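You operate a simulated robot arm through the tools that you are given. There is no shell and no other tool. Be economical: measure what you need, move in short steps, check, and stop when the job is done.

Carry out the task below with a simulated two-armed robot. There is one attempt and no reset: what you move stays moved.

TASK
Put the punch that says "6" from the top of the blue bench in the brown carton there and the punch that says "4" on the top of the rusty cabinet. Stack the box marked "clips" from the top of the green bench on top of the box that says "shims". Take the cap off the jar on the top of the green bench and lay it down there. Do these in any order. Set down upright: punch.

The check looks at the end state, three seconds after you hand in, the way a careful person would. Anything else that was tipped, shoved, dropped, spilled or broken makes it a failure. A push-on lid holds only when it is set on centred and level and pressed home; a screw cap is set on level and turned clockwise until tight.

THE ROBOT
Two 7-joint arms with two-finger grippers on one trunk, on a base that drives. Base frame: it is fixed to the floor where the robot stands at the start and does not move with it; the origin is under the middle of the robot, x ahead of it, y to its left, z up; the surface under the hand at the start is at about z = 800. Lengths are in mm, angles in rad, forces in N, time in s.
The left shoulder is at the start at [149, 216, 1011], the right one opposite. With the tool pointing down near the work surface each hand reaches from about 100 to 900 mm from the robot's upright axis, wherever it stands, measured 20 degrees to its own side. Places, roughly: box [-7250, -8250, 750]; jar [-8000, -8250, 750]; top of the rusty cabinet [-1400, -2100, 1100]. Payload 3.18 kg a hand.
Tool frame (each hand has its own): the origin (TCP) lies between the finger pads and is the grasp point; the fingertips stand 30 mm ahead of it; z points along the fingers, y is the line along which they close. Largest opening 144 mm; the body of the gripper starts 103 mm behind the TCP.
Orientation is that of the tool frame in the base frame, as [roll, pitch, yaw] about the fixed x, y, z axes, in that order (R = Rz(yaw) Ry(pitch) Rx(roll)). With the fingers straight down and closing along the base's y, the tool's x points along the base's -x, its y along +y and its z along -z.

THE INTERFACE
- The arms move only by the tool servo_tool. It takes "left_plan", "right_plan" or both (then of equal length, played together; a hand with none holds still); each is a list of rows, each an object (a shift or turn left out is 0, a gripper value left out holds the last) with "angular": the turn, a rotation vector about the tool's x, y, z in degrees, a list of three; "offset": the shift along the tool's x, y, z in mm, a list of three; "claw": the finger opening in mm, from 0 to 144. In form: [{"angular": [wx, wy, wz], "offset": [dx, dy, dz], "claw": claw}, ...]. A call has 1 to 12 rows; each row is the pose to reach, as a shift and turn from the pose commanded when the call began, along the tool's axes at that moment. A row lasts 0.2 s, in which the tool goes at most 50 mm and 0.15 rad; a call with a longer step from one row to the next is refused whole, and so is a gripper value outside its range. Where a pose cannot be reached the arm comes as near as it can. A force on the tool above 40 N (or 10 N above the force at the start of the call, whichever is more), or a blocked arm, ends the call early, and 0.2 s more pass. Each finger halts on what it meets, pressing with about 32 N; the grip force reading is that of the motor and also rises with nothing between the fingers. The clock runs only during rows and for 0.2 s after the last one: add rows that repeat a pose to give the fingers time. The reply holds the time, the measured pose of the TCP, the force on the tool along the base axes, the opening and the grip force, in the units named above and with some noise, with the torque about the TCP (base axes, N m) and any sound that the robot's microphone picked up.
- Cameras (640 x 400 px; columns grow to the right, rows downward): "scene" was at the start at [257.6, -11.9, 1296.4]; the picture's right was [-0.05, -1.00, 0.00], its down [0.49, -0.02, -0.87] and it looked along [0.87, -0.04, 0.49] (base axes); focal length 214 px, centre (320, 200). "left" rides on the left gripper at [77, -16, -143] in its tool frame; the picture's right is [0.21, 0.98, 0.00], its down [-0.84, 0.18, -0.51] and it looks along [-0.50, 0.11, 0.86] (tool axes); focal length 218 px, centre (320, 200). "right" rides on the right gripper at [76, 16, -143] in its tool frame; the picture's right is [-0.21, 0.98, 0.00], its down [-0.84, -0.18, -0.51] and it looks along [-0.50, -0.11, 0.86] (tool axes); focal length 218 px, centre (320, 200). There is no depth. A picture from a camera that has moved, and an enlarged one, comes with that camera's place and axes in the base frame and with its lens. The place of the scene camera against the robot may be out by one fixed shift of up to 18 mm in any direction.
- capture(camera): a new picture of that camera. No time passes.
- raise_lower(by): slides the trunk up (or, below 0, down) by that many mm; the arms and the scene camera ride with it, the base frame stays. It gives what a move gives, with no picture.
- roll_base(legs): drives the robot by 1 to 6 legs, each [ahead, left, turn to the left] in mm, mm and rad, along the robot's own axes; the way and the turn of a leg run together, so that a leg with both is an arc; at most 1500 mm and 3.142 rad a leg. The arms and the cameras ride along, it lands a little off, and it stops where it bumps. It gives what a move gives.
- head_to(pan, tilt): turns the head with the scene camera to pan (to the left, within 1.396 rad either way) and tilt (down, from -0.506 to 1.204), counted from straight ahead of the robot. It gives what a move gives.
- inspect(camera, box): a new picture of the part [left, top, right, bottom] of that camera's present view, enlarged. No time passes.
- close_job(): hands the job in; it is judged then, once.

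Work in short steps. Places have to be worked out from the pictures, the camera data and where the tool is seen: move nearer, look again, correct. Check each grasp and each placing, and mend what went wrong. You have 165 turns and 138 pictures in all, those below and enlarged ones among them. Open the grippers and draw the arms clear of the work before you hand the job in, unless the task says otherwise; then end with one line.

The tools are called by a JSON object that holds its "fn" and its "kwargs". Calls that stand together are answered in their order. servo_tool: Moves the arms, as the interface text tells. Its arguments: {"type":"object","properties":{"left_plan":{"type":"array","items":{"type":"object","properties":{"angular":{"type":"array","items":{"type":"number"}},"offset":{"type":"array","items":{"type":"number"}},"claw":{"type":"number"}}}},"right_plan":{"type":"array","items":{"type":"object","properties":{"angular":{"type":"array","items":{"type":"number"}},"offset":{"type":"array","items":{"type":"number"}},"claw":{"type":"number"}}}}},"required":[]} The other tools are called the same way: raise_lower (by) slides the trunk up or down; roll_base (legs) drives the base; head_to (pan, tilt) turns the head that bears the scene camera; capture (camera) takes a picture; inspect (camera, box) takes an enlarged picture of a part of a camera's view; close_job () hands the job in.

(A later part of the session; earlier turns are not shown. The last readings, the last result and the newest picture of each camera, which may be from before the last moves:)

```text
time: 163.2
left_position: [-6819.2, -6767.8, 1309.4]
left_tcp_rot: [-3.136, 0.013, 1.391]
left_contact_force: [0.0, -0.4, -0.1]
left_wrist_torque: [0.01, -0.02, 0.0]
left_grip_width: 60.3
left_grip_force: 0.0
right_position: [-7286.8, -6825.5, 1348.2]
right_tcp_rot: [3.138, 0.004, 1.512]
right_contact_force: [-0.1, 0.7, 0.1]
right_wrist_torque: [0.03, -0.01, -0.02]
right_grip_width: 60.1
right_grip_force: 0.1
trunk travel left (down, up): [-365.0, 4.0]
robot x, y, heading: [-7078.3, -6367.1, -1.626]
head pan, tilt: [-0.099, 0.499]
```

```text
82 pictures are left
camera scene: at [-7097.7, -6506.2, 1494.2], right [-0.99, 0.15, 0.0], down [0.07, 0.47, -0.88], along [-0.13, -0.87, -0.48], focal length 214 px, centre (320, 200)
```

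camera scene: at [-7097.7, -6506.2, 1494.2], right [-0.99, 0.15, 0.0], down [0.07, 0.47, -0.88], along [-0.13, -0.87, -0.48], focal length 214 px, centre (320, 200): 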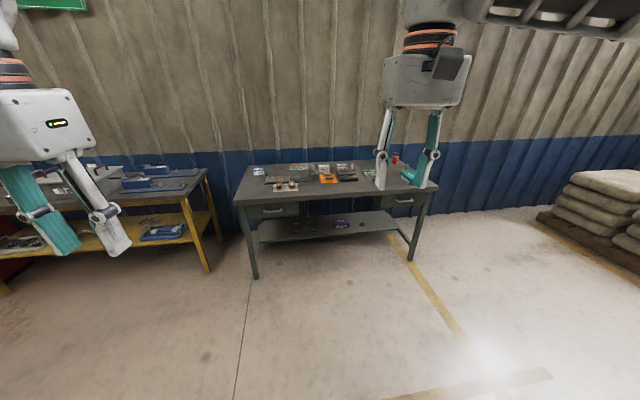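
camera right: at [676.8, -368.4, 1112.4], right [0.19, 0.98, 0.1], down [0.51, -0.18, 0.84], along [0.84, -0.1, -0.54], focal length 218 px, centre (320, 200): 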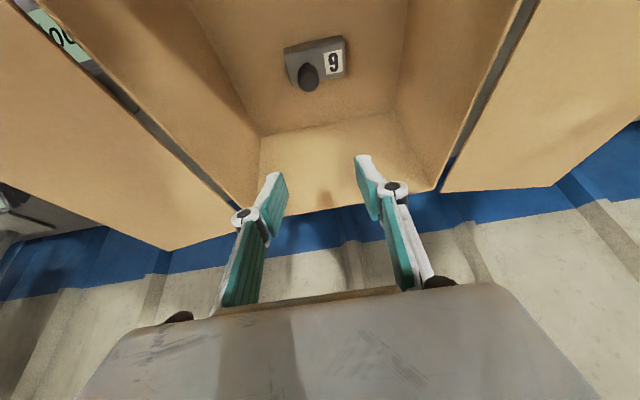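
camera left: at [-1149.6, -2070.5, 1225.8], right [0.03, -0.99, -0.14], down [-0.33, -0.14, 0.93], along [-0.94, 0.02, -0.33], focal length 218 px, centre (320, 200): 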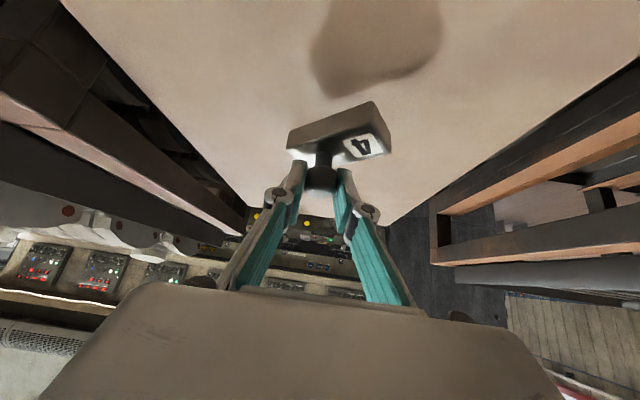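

The green bench's front edge is at y ≈ -7914, spanning x -6680 to -8270. I'll drive closer, opposite the clutter, and look.

{"fn": "roll_base", "kwargs": {"legs": [[0, 0, 0.055], [950, -200, 0]]}}

{"fn": "head_to", "kwargs": {"pan": 0, "tilt": 0.7}}

{"fn": "capture", "kwargs": {"camera": "scene"}}

```text
time: 168.7
left_position: [-6992.3, -7717.2, 1311.2]
left_tcp_rot: [-3.138, 0.011, 1.452]
left_contact_force: [0.2, -0.1, -0.6]
left_wrist_torque: [0.0, -0.03, 0.01]
left_grip_width: 60.1
left_grip_force: 0.0
right_position: [-7454.1, -7802.3, 1347.0]
right_tcp_rot: [3.138, 0.004, 1.573]
right_contact_force: [-0.5, -0.4, -0.2]
right_wrist_torque: [-0.02, 0.0, 0.0]
right_grip_width: 60.3
right_grip_force: 0.0
trunk travel left (down, up): [-365.0, 4.0]
robot x, y, heading: [-7272.8, -7336.3, -1.562]
head pan, tilt: [-0.099, 0.499]
```

```text
time: 169.5
left_position: [-6990.6, -7716.8, 1311.7]
left_tcp_rot: [-3.136, 0.012, 1.451]
left_contact_force: [0.3, -0.8, 0.8]
left_wrist_torque: [-0.02, 0.02, 0.03]
left_grip_width: 59.9
left_grip_force: 0.0
right_position: [-7454.4, -7802.3, 1348.3]
right_tcp_rot: [3.138, 0.0, 1.575]
right_contact_force: [0.0, 0.1, -0.2]
right_wrist_torque: [-0.02, -0.02, 0.0]
right_grip_width: 60.1
right_grip_force: 0.0
trunk travel left (down, up): [-365.0, 4.0]
robot x, y, heading: [-7270.3, -7334.8, -1.561]
head pan, tilt: [0.0, 0.7]
```

```text
81 pictures are left
camera scene: at [-7277.1, -7467.3, 1476.5], right [-1.0, -0.01, 0.0], down [0.0, 0.64, -0.77], along [0.01, -0.77, -0.64], focal length 214 px, centre (320, 200)
```

scene: 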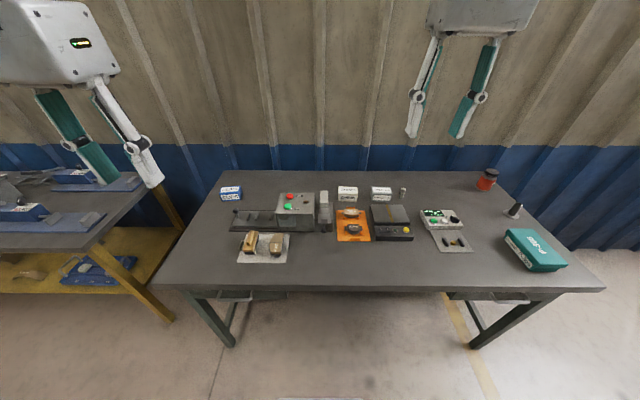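

I'll enlarge the small boxes and the jar.

{"fn": "inspect", "kwargs": {"camera": "scene", "box": [210, 170, 420, 270]}}

{"fn": "inspect", "kwargs": {"camera": "scene", "box": [330, 165, 530, 225]}}

```text
3.05 times, centred on (315, 220) of scene
camera zoom: at [-7277.1, -7467.3, 1476.5], right [-1.0, -0.01, 0.0], down [0.0, 0.64, -0.77], along [0.01, -0.77, -0.64], focal length 654 px, centre (335, 139)
```

zoom: 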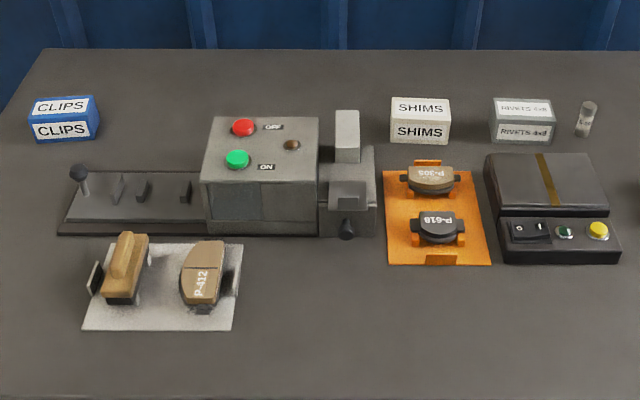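

```text
3.20 times, centred on (430, 195) of scene
camera zoom: at [-7277.1, -7467.3, 1476.5], right [-1.0, -0.01, 0.0], down [0.0, 0.64, -0.77], along [0.01, -0.77, -0.64], focal length 686 px, centre (-32, 216)
```

zoom: 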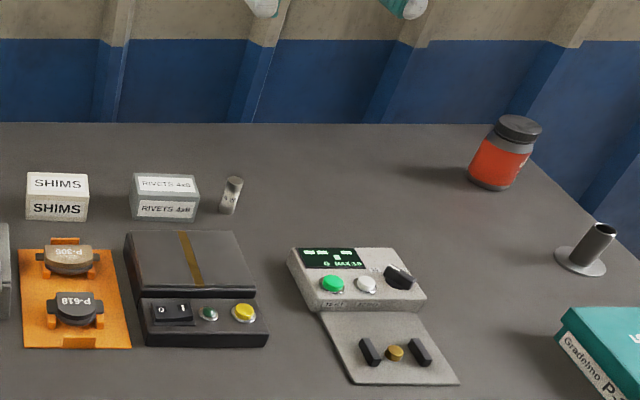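

Labels read: "CLIPS" (blue) near (-6796, -8357), "SHIMS" (white) near (-7413, -8364), and a red jar with a dark cap near (-8190, -8450). I'll drive up so the left hand faces the clips box, then lower the trunk.

{"fn": "roll_base", "kwargs": {"legs": [[0, 200, -0.01], [225, 0, 0]]}}

{"fn": "raise_lower", "kwargs": {"by": -315}}

{"fn": "capture", "kwargs": {"camera": "left"}}

{"fn": "capture", "kwargs": {"camera": "scene"}}

```text
time: 173.2
left_position: [-6796.7, -7945.1, 1310.8]
left_tcp_rot: [-3.135, 0.012, 1.438]
left_contact_force: [-0.5, -0.9, -0.5]
left_wrist_torque: [0.03, 0.04, -0.04]
left_grip_width: 60.2
left_grip_force: 0.1
right_position: [-7260.7, -8024.4, 1346.7]
right_tcp_rot: [3.137, 0.003, 1.562]
right_contact_force: [0.0, -0.4, -0.4]
right_wrist_torque: [0.0, 0.03, 0.03]
right_grip_width: 60.1
right_grip_force: 0.2
trunk travel left (down, up): [-365.0, 4.0]
robot x, y, heading: [-7067.5, -7558.9, -1.583]
head pan, tilt: [0.0, 0.7]
```

```text
time: 176.3
left_position: [-6796.8, -7945.1, 996.2]
left_tcp_rot: [-3.136, 0.016, 1.438]
left_contact_force: [-0.6, 0.1, 0.5]
left_wrist_torque: [-0.01, 0.0, -0.01]
left_grip_width: 60.3
left_grip_force: 0.1
right_position: [-7260.1, -8023.5, 1035.7]
right_tcp_rot: [3.139, 0.004, 1.561]
right_contact_force: [0.4, 0.3, 0.4]
right_wrist_torque: [-0.07, 0.02, 0.02]
right_grip_width: 59.8
right_grip_force: 0.1
trunk travel left (down, up): [-50.0, 319.0]
robot x, y, heading: [-7073.6, -7555.4, -1.574]
head pan, tilt: [0.0, 0.7]
```

```text
78 pictures are left
camera left: at [-6801.1, -7866.2, 1138.6], right [1.0, 0.08, -0.01], down [0.07, -0.85, 0.52], along [0.03, -0.52, -0.85], focal length 218 px, centre (320, 200)
```

left: 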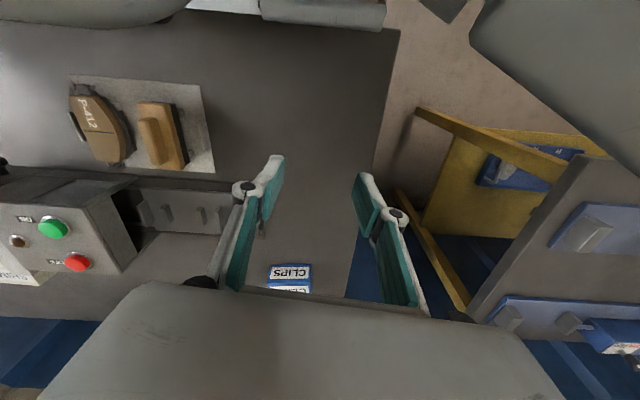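

```text
77 pictures are left
camera scene: at [-7080.0, -7900.9, 1126.3], right [-1.0, 0.01, 0.0], down [0.0, 0.64, -0.77], along [0.0, -0.77, -0.64], focal length 214 px, centre (320, 200)
```

scene: 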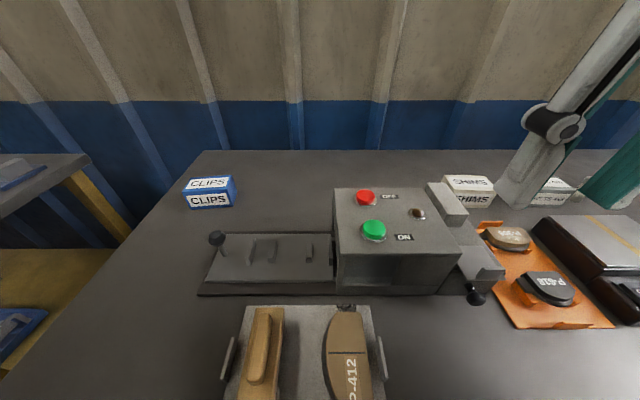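

Comparing the two cameras, the bench surface comes out nearer z ≈ 820, with the clips box around (-6845, -8265). I'll raise the trunk 70 mm and move the left hand toward the box for a better look.

{"fn": "raise_lower", "kwargs": {"by": 70}}

{"fn": "servo_tool", "kwargs": {"left_plan": [{"offset": [-40, -4, 0], "claw": 144}, {"offset": [-80, -8, 0], "claw": 144}, {"offset": [-120, -12, 10], "claw": 144}, {"offset": [-160, -16, 20], "claw": 144}, {"offset": [-180, -20, 30], "claw": 144}, {"offset": [-180, -20, 30], "claw": 144}]}}

{"fn": "capture", "kwargs": {"camera": "left"}}

```text
time: 177.4
left_position: [-6796.4, -7947.8, 1063.0]
left_tcp_rot: [-3.133, 0.007, 1.438]
left_contact_force: [-0.5, -0.2, -0.6]
left_wrist_torque: [0.04, 0.0, -0.02]
left_grip_width: 60.0
left_grip_force: 0.0
right_position: [-7261.4, -8026.7, 1101.6]
right_tcp_rot: [3.138, -0.004, 1.56]
right_contact_force: [0.0, -0.7, 0.5]
right_wrist_torque: [0.05, -0.03, 0.01]
right_grip_width: 60.0
right_grip_force: 0.1
trunk travel left (down, up): [-120.0, 249.0]
robot x, y, heading: [-7070.3, -7558.3, -1.58]
head pan, tilt: [0.0, 0.7]
```

```text
time: 178.8
left_position: [-6839.0, -8120.6, 1038.8]
left_tcp_rot: [-3.136, 0.012, 1.438]
left_contact_force: [-0.5, 0.4, 0.5]
left_wrist_torque: [-0.02, -0.01, 0.0]
left_grip_width: 144.3
left_grip_force: 0.1
right_position: [-7260.2, -8024.0, 1104.3]
right_tcp_rot: [3.137, 0.002, 1.56]
right_contact_force: [-0.2, -0.2, 0.1]
right_wrist_torque: [0.01, 0.02, 0.0]
right_grip_width: 60.2
right_grip_force: 0.0
trunk travel left (down, up): [-120.0, 249.0]
robot x, y, heading: [-7069.6, -7557.6, -1.579]
head pan, tilt: [0.0, 0.7]
```

```text
76 pictures are left
camera left: at [-6844.1, -8042.5, 1180.8], right [1.0, 0.08, -0.01], down [0.07, -0.85, 0.52], along [0.03, -0.52, -0.86], focal length 218 px, centre (320, 200)
```

left: 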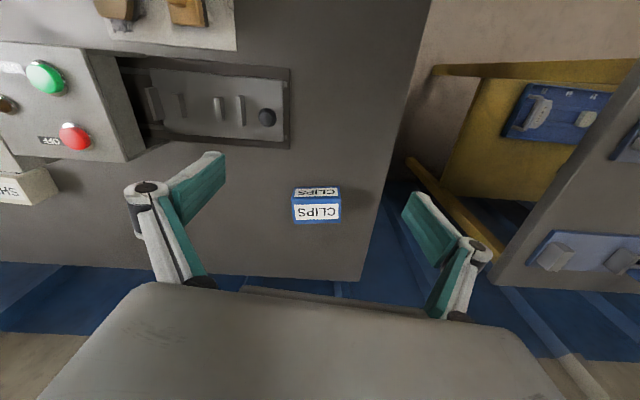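

I'll enlarge the clips box.

{"fn": "inspect", "kwargs": {"camera": "left", "box": [270, 170, 366, 230]}}

```text
6.67 times, centred on (318, 200) of left
camera zoom: at [-6844.1, -8042.5, 1180.8], right [1.0, 0.08, -0.01], down [0.07, -0.85, 0.52], along [0.03, -0.52, -0.86], focal length 1455 px, centre (333, 200)
```

zoom: 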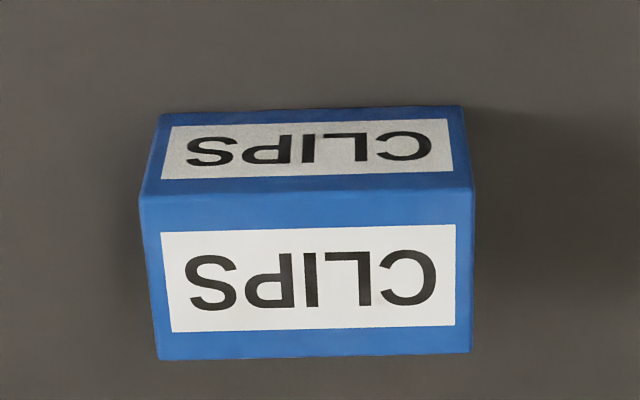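

The box measures about 84 × 50 × 45 mm, turned about 5° from the world axes, centred near (-6837, -8261) with its top at ~860. I'll move above it and align the hand.

{"fn": "servo_tool", "kwargs": {"left_plan": [{"offset": [-35, 5, 10], "angular": [0, 0, -4]}, {"offset": [-70, 10, 25], "angular": [0, 0, -8]}, {"offset": [-105, 15, 50], "angular": [0, 0, -13]}, {"offset": [-138, 20, 75], "angular": [0, 0, -13]}, {"offset": [-138, 20, 105], "angular": [0, 0, -13]}, {"offset": [-138, 20, 105], "angular": [0, 0, -13]}]}}

{"fn": "capture", "kwargs": {"camera": "left"}}

```text
time: 180.2
left_position: [-6841.6, -8261.4, 934.6]
left_tcp_rot: [-3.132, 0.012, 1.665]
left_contact_force: [0.3, 0.0, 1.3]
left_wrist_torque: [-0.02, 0.0, 0.01]
left_grip_width: 144.0
left_grip_force: 0.0
right_position: [-7260.5, -8024.2, 1104.3]
right_tcp_rot: [3.138, 0.002, 1.56]
right_contact_force: [-0.1, -0.4, 0.3]
right_wrist_torque: [-0.04, -0.04, 0.01]
right_grip_width: 60.1
right_grip_force: 0.0
trunk travel left (down, up): [-120.0, 249.0]
robot x, y, heading: [-7067.4, -7558.6, -1.573]
head pan, tilt: [0.0, 0.7]
```

```text
74 pictures are left
camera left: at [-6863.0, -8186.5, 1077.6], right [0.95, 0.3, -0.01], down [0.26, -0.82, 0.52], along [0.15, -0.49, -0.86], focal length 218 px, centre (320, 200)
```

left: 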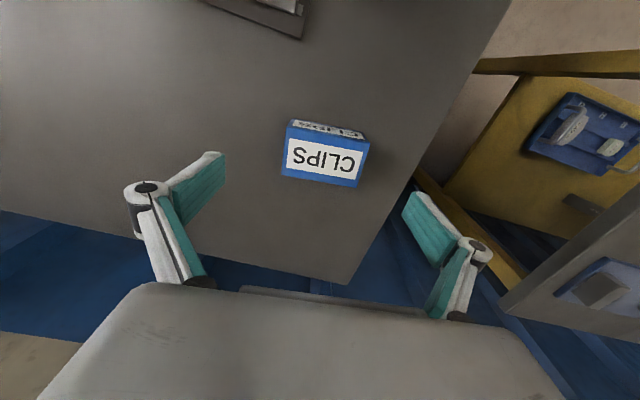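

The hand is aligned with and centred on the box. I'll descend and close.

{"fn": "servo_tool", "kwargs": {"left_plan": [{"offset": [0, 4, 30]}, {"offset": [0, 4, 55]}, {"offset": [0, 4, 70]}, {"offset": [0, 4, 79]}, {"offset": [0, 4, 79], "claw": 110}, {"offset": [0, 4, 79], "claw": 90}, {"offset": [0, 4, 79], "claw": 70}, {"offset": [0, 4, 79], "claw": 70}]}}

{"fn": "capture", "kwargs": {"camera": "left"}}

```text
time: 182.0
left_position: [-6836.5, -8262.3, 857.3]
left_tcp_rot: [-3.132, 0.01, 1.665]
left_contact_force: [-0.3, 0.4, 1.0]
left_wrist_torque: [-0.04, 0.02, 0.05]
left_grip_width: 89.4
left_grip_force: 31.9
right_position: [-7260.0, -8024.8, 1103.0]
right_tcp_rot: [3.137, 0.002, 1.561]
right_contact_force: [0.1, -0.2, -0.2]
right_wrist_torque: [0.01, 0.02, 0.0]
right_grip_width: 60.1
right_grip_force: 0.0
trunk travel left (down, up): [-120.0, 249.0]
robot x, y, heading: [-7070.7, -7556.0, -1.577]
head pan, tilt: [0.0, 0.7]
```

```text
73 pictures are left
camera left: at [-6857.4, -8187.2, 998.1], right [0.95, 0.3, -0.01], down [0.26, -0.82, 0.51], along [0.15, -0.49, -0.86], focal length 218 px, centre (320, 200)
```

left: 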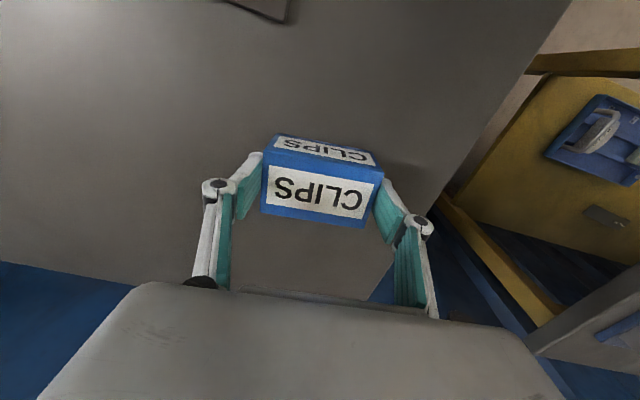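

Gripped at 89 mm, wider than I estimated, so the surface is nearer 797 and I'm holding only the top edge. I'll open, go 15 mm lower and re-grip.

{"fn": "servo_tool", "kwargs": {"left_plan": [{"offset": [0, 0, 0], "claw": 110}, {"offset": [0, 0, 0], "claw": 110}, {"offset": [0, 0, 8], "claw": 110}, {"offset": [0, 0, 15], "claw": 110}, {"offset": [0, 0, 15], "claw": 90}, {"offset": [0, 0, 15], "claw": 70}, {"offset": [0, 0, 15], "claw": 70}]}}

{"fn": "capture", "kwargs": {"camera": "left"}}

```text
time: 183.6
left_position: [-6837.7, -8263.8, 840.9]
left_tcp_rot: [-3.134, 0.011, 1.666]
left_contact_force: [1.1, 0.8, 0.0]
left_wrist_torque: [-0.04, -0.05, 0.04]
left_grip_width: 89.6
left_grip_force: 31.2
right_position: [-7260.0, -8024.4, 1102.6]
right_tcp_rot: [3.139, 0.002, 1.561]
right_contact_force: [-0.5, 0.1, -0.2]
right_wrist_torque: [0.01, 0.02, 0.01]
right_grip_width: 60.2
right_grip_force: 0.1
trunk travel left (down, up): [-120.0, 249.0]
robot x, y, heading: [-7073.0, -7559.0, -1.583]
head pan, tilt: [0.0, 0.7]
```

```text
72 pictures are left
camera left: at [-6858.4, -8188.8, 982.9], right [0.95, 0.3, -0.01], down [0.26, -0.82, 0.51], along [0.15, -0.49, -0.86], focal length 218 px, centre (320, 200)
```

left: 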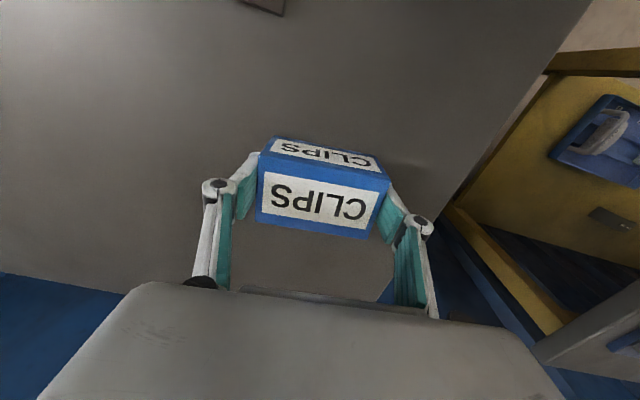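

Good grip. I'll lift the box clear.

{"fn": "servo_tool", "kwargs": {"left_plan": [{"offset": [0, 0, -20]}, {"offset": [0, 0, -60]}, {"offset": [0, 0, -100]}, {"offset": [10, 0, -140]}, {"offset": [40, 0, -170]}, {"offset": [80, 0, -180]}, {"offset": [80, 0, -180]}]}}

{"fn": "capture", "kwargs": {"camera": "left"}}

```text
time: 185.2
left_position: [-6843.0, -8183.3, 1017.9]
left_tcp_rot: [-3.133, 0.009, 1.666]
left_contact_force: [0.2, -0.4, -3.5]
left_wrist_torque: [0.01, 0.03, 0.01]
left_grip_width: 89.6
left_grip_force: 32.3
right_position: [-7260.3, -8025.1, 1101.7]
right_tcp_rot: [3.138, -0.001, 1.561]
right_contact_force: [0.2, 0.1, -0.2]
right_wrist_torque: [0.0, -0.01, -0.01]
right_grip_width: 60.3
right_grip_force: 0.1
trunk travel left (down, up): [-120.0, 249.0]
robot x, y, heading: [-7071.1, -7557.5, -1.581]
head pan, tilt: [0.0, 0.7]
```

```text
71 pictures are left
camera left: at [-6864.1, -8107.4, 1160.4], right [0.95, 0.3, -0.01], down [0.26, -0.82, 0.51], along [0.15, -0.49, -0.86], focal length 218 px, centre (320, 200)
```

left: 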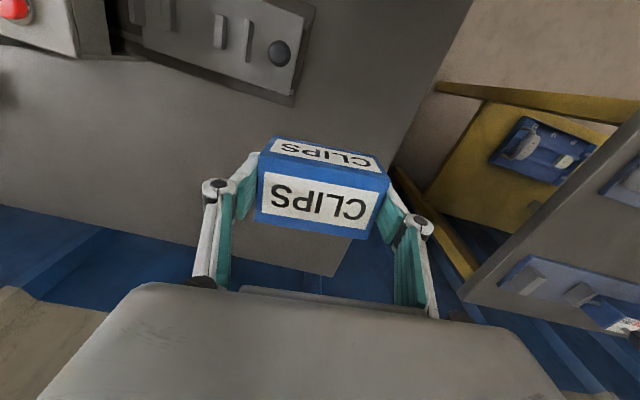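

The box is held level and clear of everything on the bench. I'll strafe the base right to bring it opposite "shims".

{"fn": "roll_base", "kwargs": {"legs": [[0, -570, 0.01]]}}

{"fn": "head_to", "kwargs": {"pan": 0.4, "tilt": 0.8}}

{"fn": "capture", "kwargs": {"camera": "scene"}}

{"fn": "capture", "kwargs": {"camera": "left"}}

```text
time: 190.7
left_position: [-7409.4, -8179.8, 1018.2]
left_tcp_rot: [-3.133, 0.01, 1.686]
left_contact_force: [-0.3, -0.1, -1.0]
left_wrist_torque: [0.02, 0.01, 0.01]
left_grip_width: 89.4
left_grip_force: 32.3
right_position: [-7830.2, -8031.4, 1103.5]
right_tcp_rot: [3.138, 0.001, 1.582]
right_contact_force: [0.2, -0.1, 1.0]
right_wrist_torque: [-0.01, 0.0, -0.01]
right_grip_width: 60.1
right_grip_force: 0.1
trunk travel left (down, up): [-120.0, 249.0]
robot x, y, heading: [-7649.7, -7555.9, -1.556]
head pan, tilt: [0.0, 0.7]
```

```text
time: 191.6
left_position: [-7408.5, -8179.3, 1019.4]
left_tcp_rot: [-3.133, 0.011, 1.687]
left_contact_force: [0.3, 0.9, -2.1]
left_wrist_torque: [0.03, 0.0, 0.03]
left_grip_width: 89.5
left_grip_force: 31.5
right_position: [-7830.0, -8030.6, 1103.3]
right_tcp_rot: [3.139, 0.001, 1.582]
right_contact_force: [-0.2, 0.0, -0.4]
right_wrist_torque: [0.03, -0.02, -0.02]
right_grip_width: 60.1
right_grip_force: 0.0
trunk travel left (down, up): [-120.0, 249.0]
robot x, y, heading: [-7653.9, -7560.5, -1.553]
head pan, tilt: [0.4, 0.799]
```

```text
70 pictures are left
camera scene: at [-7622.7, -7819.2, 1209.0], right [-0.92, -0.4, 0.0], down [-0.29, 0.66, -0.7], along [0.28, -0.64, -0.72], focal length 214 px, centre (320, 200)
```

scene: 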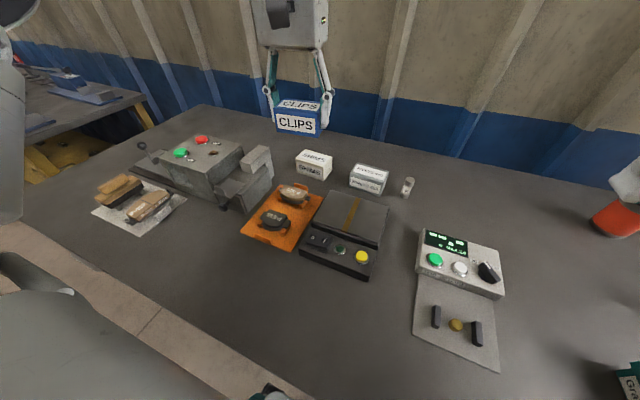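

```text
69 pictures are left
camera left: at [-7432.2, -8105.4, 1161.0], right [0.95, 0.32, -0.01], down [0.28, -0.81, 0.51], along [0.16, -0.49, -0.86], focal length 218 px, centre (320, 200)
```

left: 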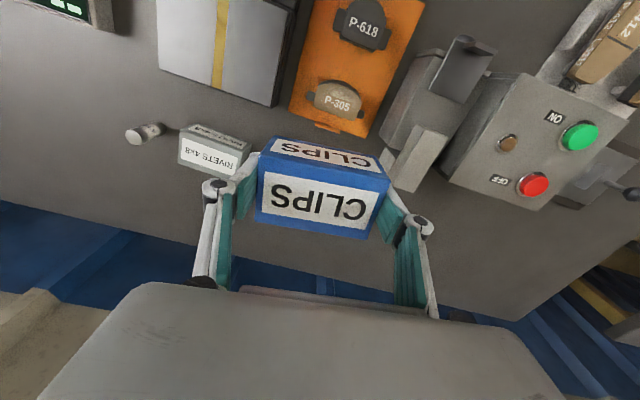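

The held box hides "shims" from the hand camera, so I'll enlarge the head view.

{"fn": "inspect", "kwargs": {"camera": "scene", "box": [240, 90, 420, 210]}}

{"fn": "inspect", "kwargs": {"camera": "left", "box": [120, 60, 460, 200]}}

```text
3.33 times, centred on (330, 150) of scene
camera zoom: at [-7622.7, -7819.2, 1209.0], right [-0.92, -0.4, 0.0], down [-0.29, 0.66, -0.7], along [0.28, -0.64, -0.72], focal length 715 px, centre (287, 367)
```

zoom: 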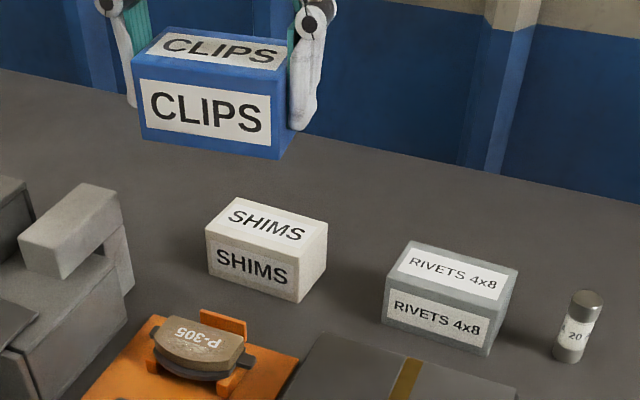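

```text
1.88 times, centred on (290, 130) of left
camera zoom: at [-7432.2, -8105.4, 1161.0], right [0.95, 0.32, -0.01], down [0.28, -0.81, 0.51], along [0.16, -0.49, -0.86], focal length 411 px, centre (376, 332)
```

zoom: 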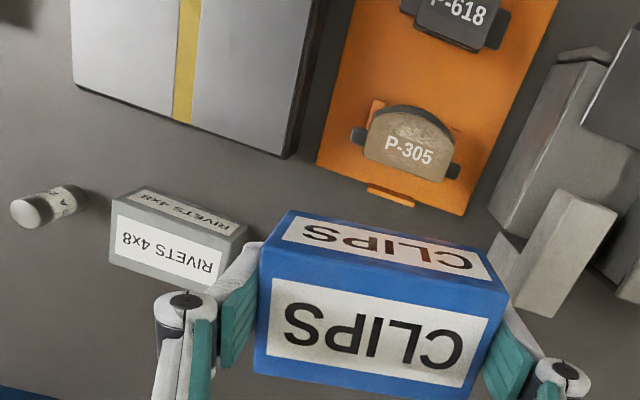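

I'll shift the held box 110 mm to the left so the hand camera can see "shims" directly.

{"fn": "servo_tool", "kwargs": {"left_plan": [{"offset": [0, 40, 0]}, {"offset": [0, 80, -10]}, {"offset": [0, 115, -20]}, {"offset": [0, 115, -20]}]}}

{"fn": "inspect", "kwargs": {"camera": "left", "box": [80, 90, 320, 240]}}

```text
time: 192.6
left_position: [-7329.7, -8169.3, 1027.2]
left_tcp_rot: [-3.134, 0.012, 1.687]
left_contact_force: [0.1, -0.4, -2.5]
left_wrist_torque: [0.0, 0.01, 0.0]
left_grip_width: 89.3
left_grip_force: 31.9
left hand out of reach, approached as far as the arm can: row 3, 4
right_position: [-7830.6, -8030.8, 1102.2]
right_tcp_rot: [3.138, 0.003, 1.58]
right_contact_force: [-1.0, -0.3, -0.7]
right_wrist_torque: [0.0, -0.04, 0.02]
right_grip_width: 60.0
right_grip_force: 0.2
trunk travel left (down, up): [-120.0, 249.0]
robot x, y, heading: [-7651.2, -7559.4, -1.551]
head pan, tilt: [0.4, 0.799]
```

```text
2.67 times, centred on (200, 165) of left
camera zoom: at [-7352.2, -8095.4, 1169.9], right [0.95, 0.32, -0.01], down [0.28, -0.81, 0.51], along [0.16, -0.49, -0.86], focal length 582 px, centre (640, 293)
```

zoom: 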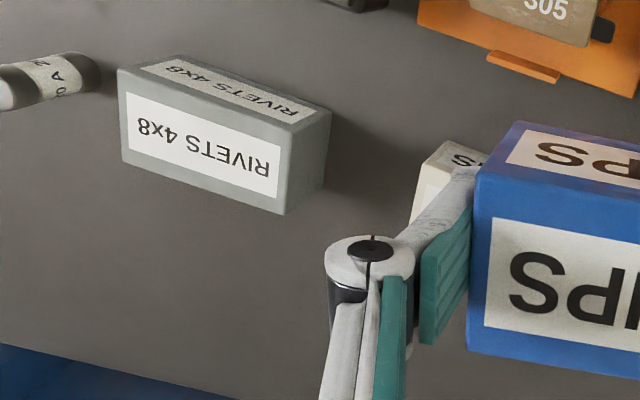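

Only a corner shows. I'll shift the base another 80 mm left for an unobstructed view.

{"fn": "roll_base", "kwargs": {"legs": [[0, 90, 0]]}}

{"fn": "inspect", "kwargs": {"camera": "left", "box": [80, 90, 320, 240]}}

```text
time: 194.0
left_position: [-7241.6, -8169.0, 1028.8]
left_tcp_rot: [-3.132, 0.008, 1.688]
left_contact_force: [-0.1, -0.2, -1.9]
left_wrist_torque: [0.04, 0.01, 0.01]
left_grip_width: 89.3
left_grip_force: 31.6
right_position: [-7742.3, -8029.7, 1102.2]
right_tcp_rot: [3.137, 0.003, 1.581]
right_contact_force: [0.7, -0.5, -1.1]
right_wrist_torque: [0.03, 0.03, -0.02]
right_grip_width: 60.2
right_grip_force: 0.2
trunk travel left (down, up): [-120.0, 249.0]
robot x, y, heading: [-7560.4, -7558.1, -1.559]
head pan, tilt: [0.4, 0.799]
```

```text
2.67 times, centred on (200, 165) of left
camera zoom: at [-7263.8, -8093.9, 1169.7], right [0.95, 0.32, -0.01], down [0.28, -0.81, 0.51], along [0.16, -0.49, -0.86], focal length 582 px, centre (640, 293)
```

zoom: 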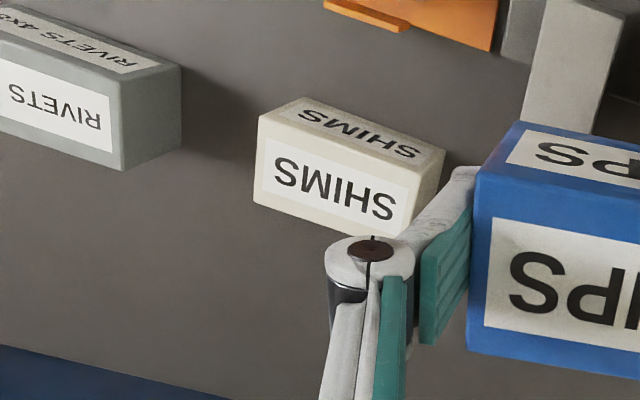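

"Shims" is centred at about (-7395, -8269), turned -2.5°, with its top at z ≈ 845. I'll strafe back right and then move the held box above it with the yaw corrected.

{"fn": "roll_base", "kwargs": {"legs": [[0, -78, 0]]}}

```text
time: 195.4
left_position: [-7318.6, -8169.1, 1027.7]
left_tcp_rot: [-3.133, 0.01, 1.688]
left_contact_force: [-0.6, -0.1, -2.8]
left_wrist_torque: [0.0, -0.02, -0.01]
left_grip_width: 90.0
left_grip_force: 32.5
right_position: [-7820.9, -8031.0, 1102.7]
right_tcp_rot: [3.136, 0.004, 1.581]
right_contact_force: [-0.9, -0.7, 0.1]
right_wrist_torque: [0.04, 0.02, 0.04]
right_grip_width: 60.2
right_grip_force: 0.0
trunk travel left (down, up): [-120.0, 249.0]
robot x, y, heading: [-7638.6, -7563.0, -1.556]
head pan, tilt: [0.4, 0.799]
```

Now I'll move over "shims" at height, then partway down.

{"fn": "servo_tool", "kwargs": {"left_plan": [{"offset": [-15, -30, 5], "angular": [0, 0, 2]}, {"offset": [-35, -60, 15], "angular": [0, 0, 5]}, {"offset": [-60, -85, 30], "angular": [0, 0, 8]}, {"offset": [-84, -88, 55], "angular": [0, 0, 10.2]}, {"offset": [-84, -88, 90], "angular": [0, 0, 10.2]}, {"offset": [-84, -88, 90], "angular": [0, 0, 10.2]}]}}

{"fn": "inspect", "kwargs": {"camera": "scene", "box": [240, 80, 400, 200]}}

{"fn": "capture", "kwargs": {"camera": "left"}}

```text
time: 196.8
left_position: [-7378.6, -8225.2, 989.1]
left_tcp_rot: [-3.094, 0.022, 1.584]
left_contact_force: [-0.1, 0.9, -2.0]
left_wrist_torque: [0.0, 0.0, 0.01]
left_grip_width: 89.4
left_grip_force: 32.1
left hand out of reach, approached as far as the arm can: row 2, 3, 4, 5, 6
right_position: [-7820.3, -8029.0, 1103.9]
right_tcp_rot: [3.136, 0.002, 1.581]
right_contact_force: [0.1, 1.2, 0.0]
right_wrist_torque: [-0.02, -0.05, -0.03]
right_grip_width: 60.2
right_grip_force: 0.0
trunk travel left (down, up): [-120.0, 249.0]
robot x, y, heading: [-7641.3, -7560.7, -1.555]
head pan, tilt: [0.4, 0.799]
```

```text
3.33 times, centred on (320, 140) of scene
camera zoom: at [-7612.6, -7817.7, 1209.7], right [-0.91, -0.4, 0.0], down [-0.29, 0.66, -0.7], along [0.28, -0.64, -0.72], focal length 715 px, centre (320, 400)
```

zoom: 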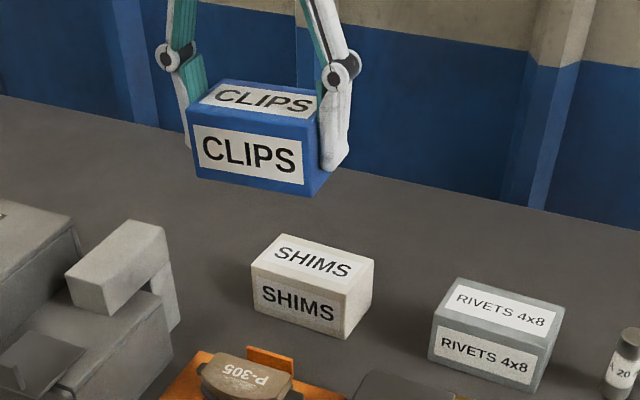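

```text
63 pictures are left
camera left: at [-7388.4, -8147.0, 1130.1], right [0.97, 0.22, -0.05], down [0.21, -0.83, 0.52], along [0.07, -0.52, -0.85], focal length 218 px, centre (320, 200)
```

left: 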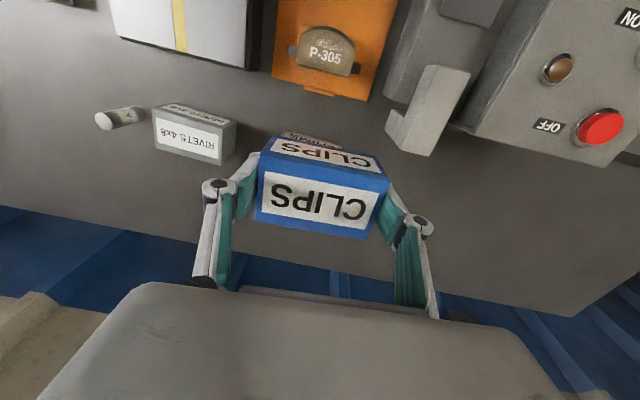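

The left wrist hits its limit turning this way. I'll turn the base a little clockwise instead, so the hand can reach the pose with a more natural wrist.

{"fn": "roll_base", "kwargs": {"legs": [[-18, 95, 0], [0, 0, -0.13]]}}

```text
time: 198.9
left_position: [-7371.6, -8235.8, 985.8]
left_tcp_rot: [-3.095, 0.022, 1.455]
left_contact_force: [-0.4, -0.5, -3.4]
left_wrist_torque: [0.02, -0.05, -0.03]
left_grip_width: 89.7
left_grip_force: 32.1
right_position: [-7783.5, -7984.2, 1103.3]
right_tcp_rot: [3.136, 0.003, 1.45]
right_contact_force: [0.3, -0.9, 0.9]
right_wrist_torque: [0.03, -0.02, 0.01]
right_grip_width: 59.9
right_grip_force: 0.0
trunk travel left (down, up): [-120.0, 249.0]
robot x, y, heading: [-7540.2, -7544.4, -1.687]
head pan, tilt: [0.4, 0.799]
```

Now I'll correct the small tilt and yaw, and move to above "shims".

{"fn": "servo_tool", "kwargs": {"left_plan": [{"offset": [-10, -7, 10], "angular": [-1.3, 0.6, -1.6]}, {"offset": [-20, -14, 25], "angular": [-2.67, 1.26, -3.15]}, {"offset": [-29, -21, 45], "angular": [-2.67, 1.26, -3.15]}, {"offset": [-29, -21, 56], "angular": [-2.67, 1.26, -3.15]}, {"offset": [-29, -21, 56], "angular": [-2.67, 1.26, -3.15]}]}}

{"fn": "capture", "kwargs": {"camera": "left"}}

{"fn": "head_to", "kwargs": {"pan": 0.4, "tilt": 0.7}}

{"fn": "inspect", "kwargs": {"camera": "scene", "box": [240, 80, 400, 200]}}

```text
time: 200.1
left_position: [-7397.2, -8263.0, 932.6]
left_tcp_rot: [-3.14, -0.004, 1.508]
left_contact_force: [0.6, -0.8, -2.6]
left_wrist_torque: [0.04, 0.0, 0.01]
left_grip_width: 89.6
left_grip_force: 32.2
right_position: [-7783.9, -7984.3, 1103.0]
right_tcp_rot: [3.138, 0.002, 1.451]
right_contact_force: [-0.9, -0.4, -0.6]
right_wrist_torque: [-0.02, 0.01, 0.01]
right_grip_width: 59.9
right_grip_force: 0.0
trunk travel left (down, up): [-120.0, 249.0]
robot x, y, heading: [-7542.4, -7542.0, -1.689]
head pan, tilt: [0.4, 0.799]
```

```text
62 pictures are left
camera left: at [-7408.7, -8186.7, 1075.5], right [0.99, 0.15, 0.0], down [0.13, -0.85, 0.5], along [0.07, -0.5, -0.86], focal length 218 px, centre (320, 200)
```

left: 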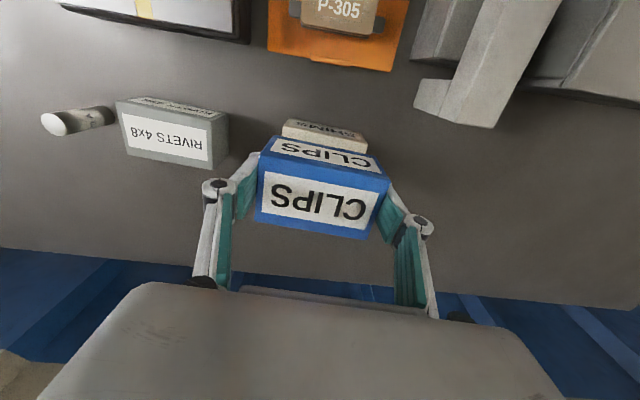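

```text
time: 200.8
left_position: [-7397.9, -8262.3, 932.3]
left_tcp_rot: [-3.14, -0.005, 1.508]
left_contact_force: [-0.4, -1.0, -2.8]
left_wrist_torque: [0.01, 0.0, 0.0]
left_grip_width: 89.3
left_grip_force: 32.0
right_position: [-7782.4, -7984.2, 1102.2]
right_tcp_rot: [3.139, 0.002, 1.452]
right_contact_force: [0.4, 0.4, -0.6]
right_wrist_torque: [0.01, -0.01, 0.0]
right_grip_width: 60.0
right_grip_force: 0.0
trunk travel left (down, up): [-120.0, 249.0]
robot x, y, heading: [-7540.9, -7545.6, -1.688]
head pan, tilt: [0.4, 0.7]
```

```text
3.33 times, centred on (320, 140) of scene
camera zoom: at [-7547.5, -7806.4, 1217.1], right [-0.96, -0.28, 0.0], down [-0.18, 0.62, -0.76], along [0.21, -0.73, -0.64], focal length 715 px, centre (320, 400)
```

zoom: 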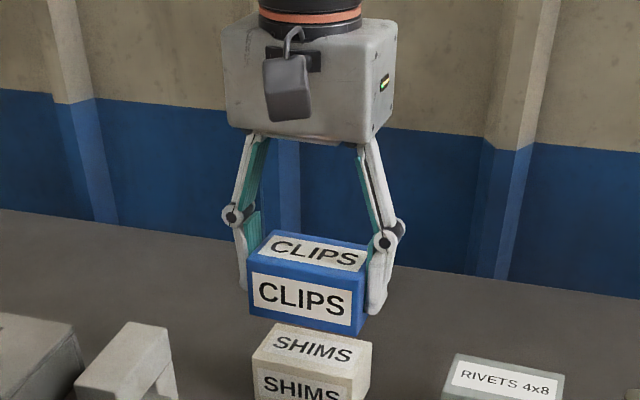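

The alignment looks good. I'll enlarge more closely to check yaw and offset between the two boxes.

{"fn": "inspect", "kwargs": {"camera": "scene", "box": [290, 130, 370, 210]}}

{"fn": "inspect", "kwargs": {"camera": "left", "box": [240, 100, 400, 250]}}

```text
5.00 times, centred on (330, 170) of scene
camera zoom: at [-7547.5, -7806.4, 1217.1], right [-0.96, -0.28, 0.0], down [-0.18, 0.62, -0.76], along [0.21, -0.73, -0.64], focal length 1072 px, centre (270, 350)
```

zoom: 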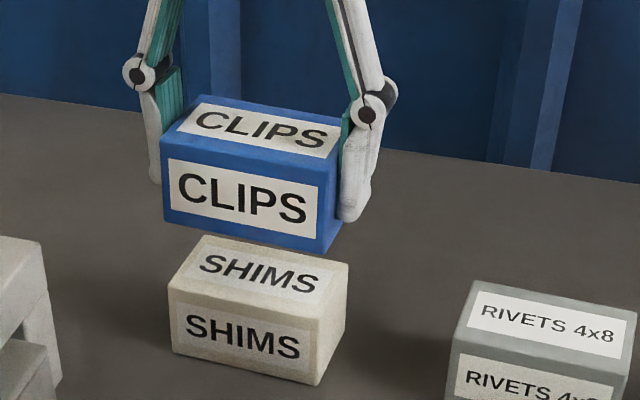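

```text
2.67 times, centred on (320, 175) of left
camera zoom: at [-7408.4, -8186.8, 1075.6], right [0.99, 0.15, 0.0], down [0.13, -0.85, 0.5], along [0.07, -0.5, -0.86], focal length 582 px, centre (320, 267)
```

zoom: 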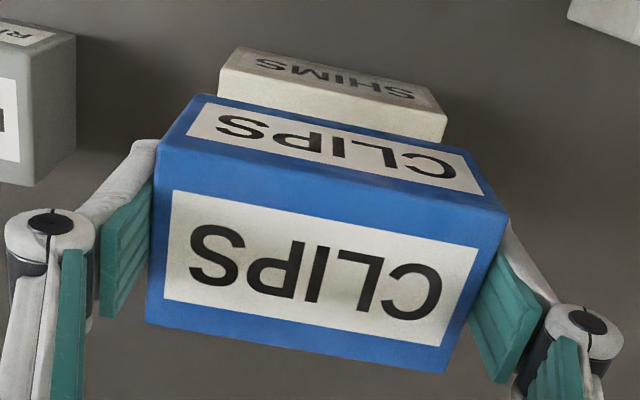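

Both boxes agree within about 1 mm sideways and 5 mm in depth. I'll pull back 3 mm and lower to just above contact.

{"fn": "servo_tool", "kwargs": {"left_plan": [{"offset": [3, 1, 15]}, {"offset": [3, 1, 28]}, {"offset": [3, 1, 36]}, {"offset": [3, 1, 36]}]}}

{"fn": "inspect", "kwargs": {"camera": "scene", "box": [290, 130, 370, 210]}}

```text
time: 201.8
left_position: [-7397.5, -8259.7, 895.6]
left_tcp_rot: [-3.139, -0.004, 1.508]
left_contact_force: [0.0, -0.1, -1.7]
left_wrist_torque: [0.01, 0.0, -0.02]
left_grip_width: 89.5
left_grip_force: 31.7
right_position: [-7784.7, -7985.1, 1103.4]
right_tcp_rot: [3.137, 0.001, 1.45]
right_contact_force: [0.1, 0.0, 0.0]
right_wrist_torque: [0.02, 0.02, 0.0]
right_grip_width: 60.2
right_grip_force: 0.1
trunk travel left (down, up): [-120.0, 249.0]
robot x, y, heading: [-7544.7, -7543.8, -1.687]
head pan, tilt: [0.4, 0.7]
```

```text
5.00 times, centred on (330, 170) of scene
camera zoom: at [-7547.5, -7806.3, 1217.3], right [-0.96, -0.28, 0.0], down [-0.18, 0.62, -0.76], along [0.21, -0.73, -0.64], focal length 1072 px, centre (270, 350)
```

zoom: 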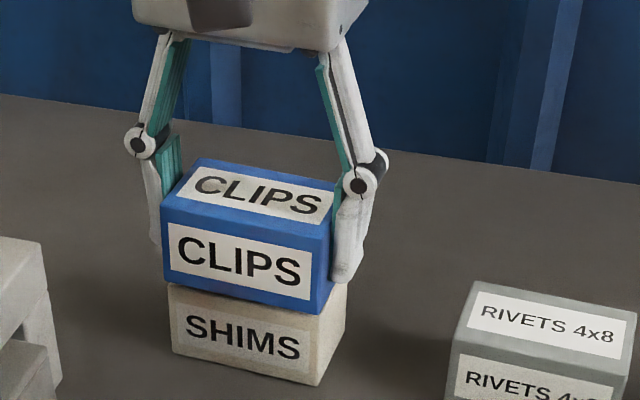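

Almost touching, with the upper box about 3 mm too far left. I'll nudge it right 2 mm and lower gently to contact.

{"fn": "servo_tool", "kwargs": {"left_plan": [{"offset": [0, -2, 1.5]}, {"offset": [0, -2, 3]}, {"offset": [0, -2, 4.5]}, {"offset": [0, -2, 4.5]}]}}

```text
time: 202.8
left_position: [-7399.5, -8259.3, 891.8]
left_tcp_rot: [-3.141, -0.003, 1.508]
left_contact_force: [-0.9, 0.1, -1.4]
left_wrist_torque: [-0.02, 0.06, -0.03]
left_grip_width: 89.2
left_grip_force: 32.3
right_position: [-7783.9, -7984.1, 1103.0]
right_tcp_rot: [3.137, 0.001, 1.45]
right_contact_force: [-0.2, 1.0, -0.1]
right_wrist_torque: [-0.04, 0.0, 0.02]
right_grip_width: 60.1
right_grip_force: 0.0
trunk travel left (down, up): [-120.0, 249.0]
robot x, y, heading: [-7541.3, -7540.7, -1.685]
head pan, tilt: [0.4, 0.7]
```

{"fn": "servo_tool", "kwargs": {"left_plan": [{"offset": [0, 0, 1]}, {"offset": [0, 0, 2]}, {"offset": [0, 0, 3]}, {"offset": [0, 0, 3]}]}}

{"fn": "inspect", "kwargs": {"camera": "scene", "box": [290, 130, 370, 210]}}

```text
time: 203.8
left_position: [-7399.8, -8258.6, 891.2]
left_tcp_rot: [-3.137, 0.001, 1.507]
left_contact_force: [1.0, -3.3, 11.5]
left_wrist_torque: [-0.5, 0.58, 0.16]
left_grip_width: 89.4
left_grip_force: 32.2
right_position: [-7782.9, -7983.3, 1104.3]
right_tcp_rot: [3.138, 0.002, 1.45]
right_contact_force: [-0.3, 0.8, 0.7]
right_wrist_torque: [-0.01, 0.01, 0.03]
right_grip_width: 59.8
right_grip_force: 0.0
trunk travel left (down, up): [-120.0, 249.0]
robot x, y, heading: [-7543.9, -7543.8, -1.684]
head pan, tilt: [0.4, 0.7]
```

```text
5.00 times, centred on (330, 170) of scene
camera zoom: at [-7547.6, -7805.3, 1217.8], right [-0.96, -0.28, 0.0], down [-0.18, 0.62, -0.77], along [0.21, -0.73, -0.64], focal length 1072 px, centre (270, 350)
```

zoom: 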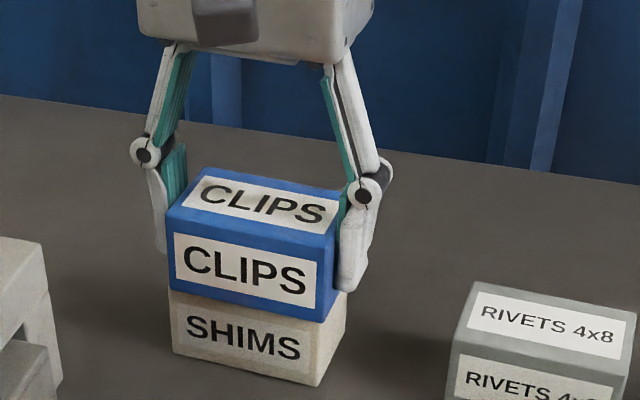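

The box is seated and well aligned. I'll ease off, open, and lift away.

{"fn": "servo_tool", "kwargs": {"left_plan": [{"offset": [0, 0, -1.5]}, {"offset": [0, 0, -1.5], "claw": 100}, {"offset": [0, 0, -1.5], "claw": 115}, {"offset": [0, 0, -1.5], "claw": 115}, {"offset": [0, 0, -30], "claw": 115}, {"offset": [0, 0, -70], "claw": 115}, {"offset": [20, 0, -110], "claw": 115}, {"offset": [60, 0, -130], "claw": 115}, {"offset": [60, 0, -130], "claw": 115}]}}

{"fn": "inspect", "kwargs": {"camera": "scene", "box": [270, 110, 400, 220]}}

```text
time: 205.8
left_position: [-7393.5, -8200.1, 1018.5]
left_tcp_rot: [-3.139, -0.004, 1.509]
left_contact_force: [-0.9, -0.2, -0.2]
left_wrist_torque: [0.01, 0.0, 0.05]
left_grip_width: 114.8
left_grip_force: 0.2
right_position: [-7783.7, -7984.4, 1101.7]
right_tcp_rot: [3.138, 0.0, 1.45]
right_contact_force: [-0.1, -1.8, -0.1]
right_wrist_torque: [0.04, 0.01, 0.03]
right_grip_width: 60.4
right_grip_force: 0.1
trunk travel left (down, up): [-120.0, 249.0]
robot x, y, heading: [-7544.2, -7543.3, -1.687]
head pan, tilt: [0.4, 0.7]
```

```text
3.64 times, centred on (335, 165) of scene
camera zoom: at [-7547.8, -7807.2, 1216.7], right [-0.96, -0.28, 0.0], down [-0.18, 0.62, -0.76], along [0.21, -0.73, -0.64], focal length 780 px, centre (266, 327)
```

zoom: 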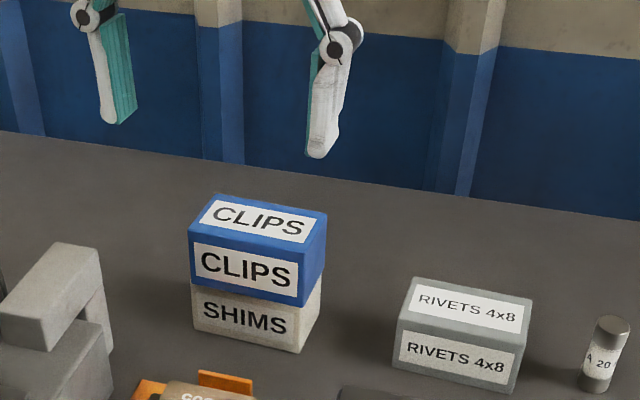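

The clips box sits squarely on "shims". Next is the jar: I'll drive right until it is straight ahead and look at it.

{"fn": "roll_base", "kwargs": {"legs": [[0, 0, 0.116], [30, -590, 0]]}}

{"fn": "head_to", "kwargs": {"pan": 0, "tilt": 0.7}}

{"fn": "capture", "kwargs": {"camera": "scene"}}

{"fn": "capture", "kwargs": {"camera": "right"}}

```text
time: 212.1
left_position: [-7910.1, -8201.8, 1020.5]
left_tcp_rot: [-3.14, -0.004, 1.625]
left_contact_force: [0.2, -1.2, 0.0]
left_wrist_torque: [-0.02, -0.04, -0.02]
left_grip_width: 114.9
left_grip_force: 0.0
right_position: [-8323.1, -8032.9, 1103.2]
right_tcp_rot: [3.139, -0.002, 1.569]
right_contact_force: [0.3, -0.5, 0.1]
right_wrist_torque: [0.01, 0.0, -0.03]
right_grip_width: 59.9
right_grip_force: 0.1
trunk travel left (down, up): [-120.0, 249.0]
robot x, y, heading: [-8140.2, -7564.7, -1.567]
head pan, tilt: [0.4, 0.7]
stopped in leg 2: the robot was blocked; the commanded pose is now the measured one
```

```text
time: 213.0
left_position: [-7910.4, -8200.7, 1020.7]
left_tcp_rot: [-3.14, -0.004, 1.624]
left_contact_force: [0.0, 0.2, 0.6]
left_wrist_torque: [0.05, 0.03, 0.03]
left_grip_width: 114.7
left_grip_force: 0.1
right_position: [-8322.7, -8032.9, 1102.6]
right_tcp_rot: [3.138, 0.002, 1.567]
right_contact_force: [-1.0, -0.5, -1.0]
right_wrist_torque: [0.0, 0.03, -0.03]
right_grip_width: 60.1
right_grip_force: 0.0
trunk travel left (down, up): [-120.0, 249.0]
robot x, y, heading: [-8134.9, -7564.3, -1.569]
head pan, tilt: [0.0, 0.7]
```

```text
55 pictures are left
camera scene: at [-8143.5, -7836.0, 1217.2], right [-1.0, 0.0, 0.0], down [0.0, 0.64, -0.76], along [0.0, -0.76, -0.64], focal length 214 px, centre (320, 200)
```

scene: 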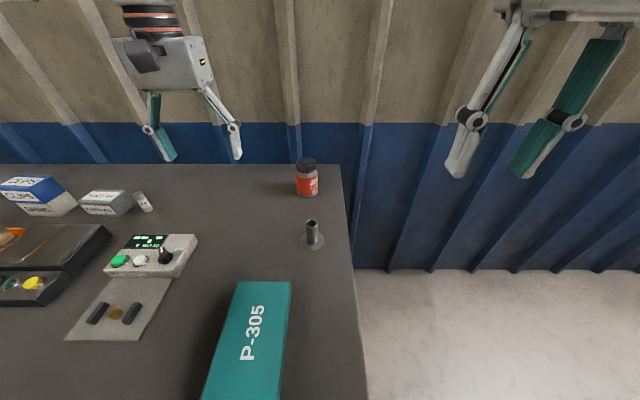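

```text
54 pictures are left
camera right: at [-8307.5, -7957.5, 1244.5], right [0.98, -0.21, 0.0], down [-0.18, -0.84, 0.51], along [-0.1, -0.5, -0.86], focal length 218 px, centre (320, 200)
```

right: 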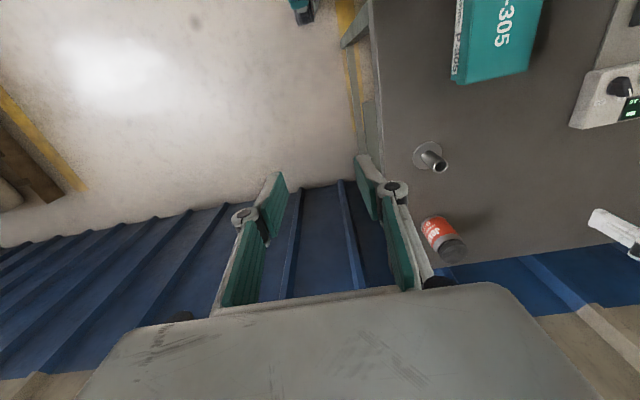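

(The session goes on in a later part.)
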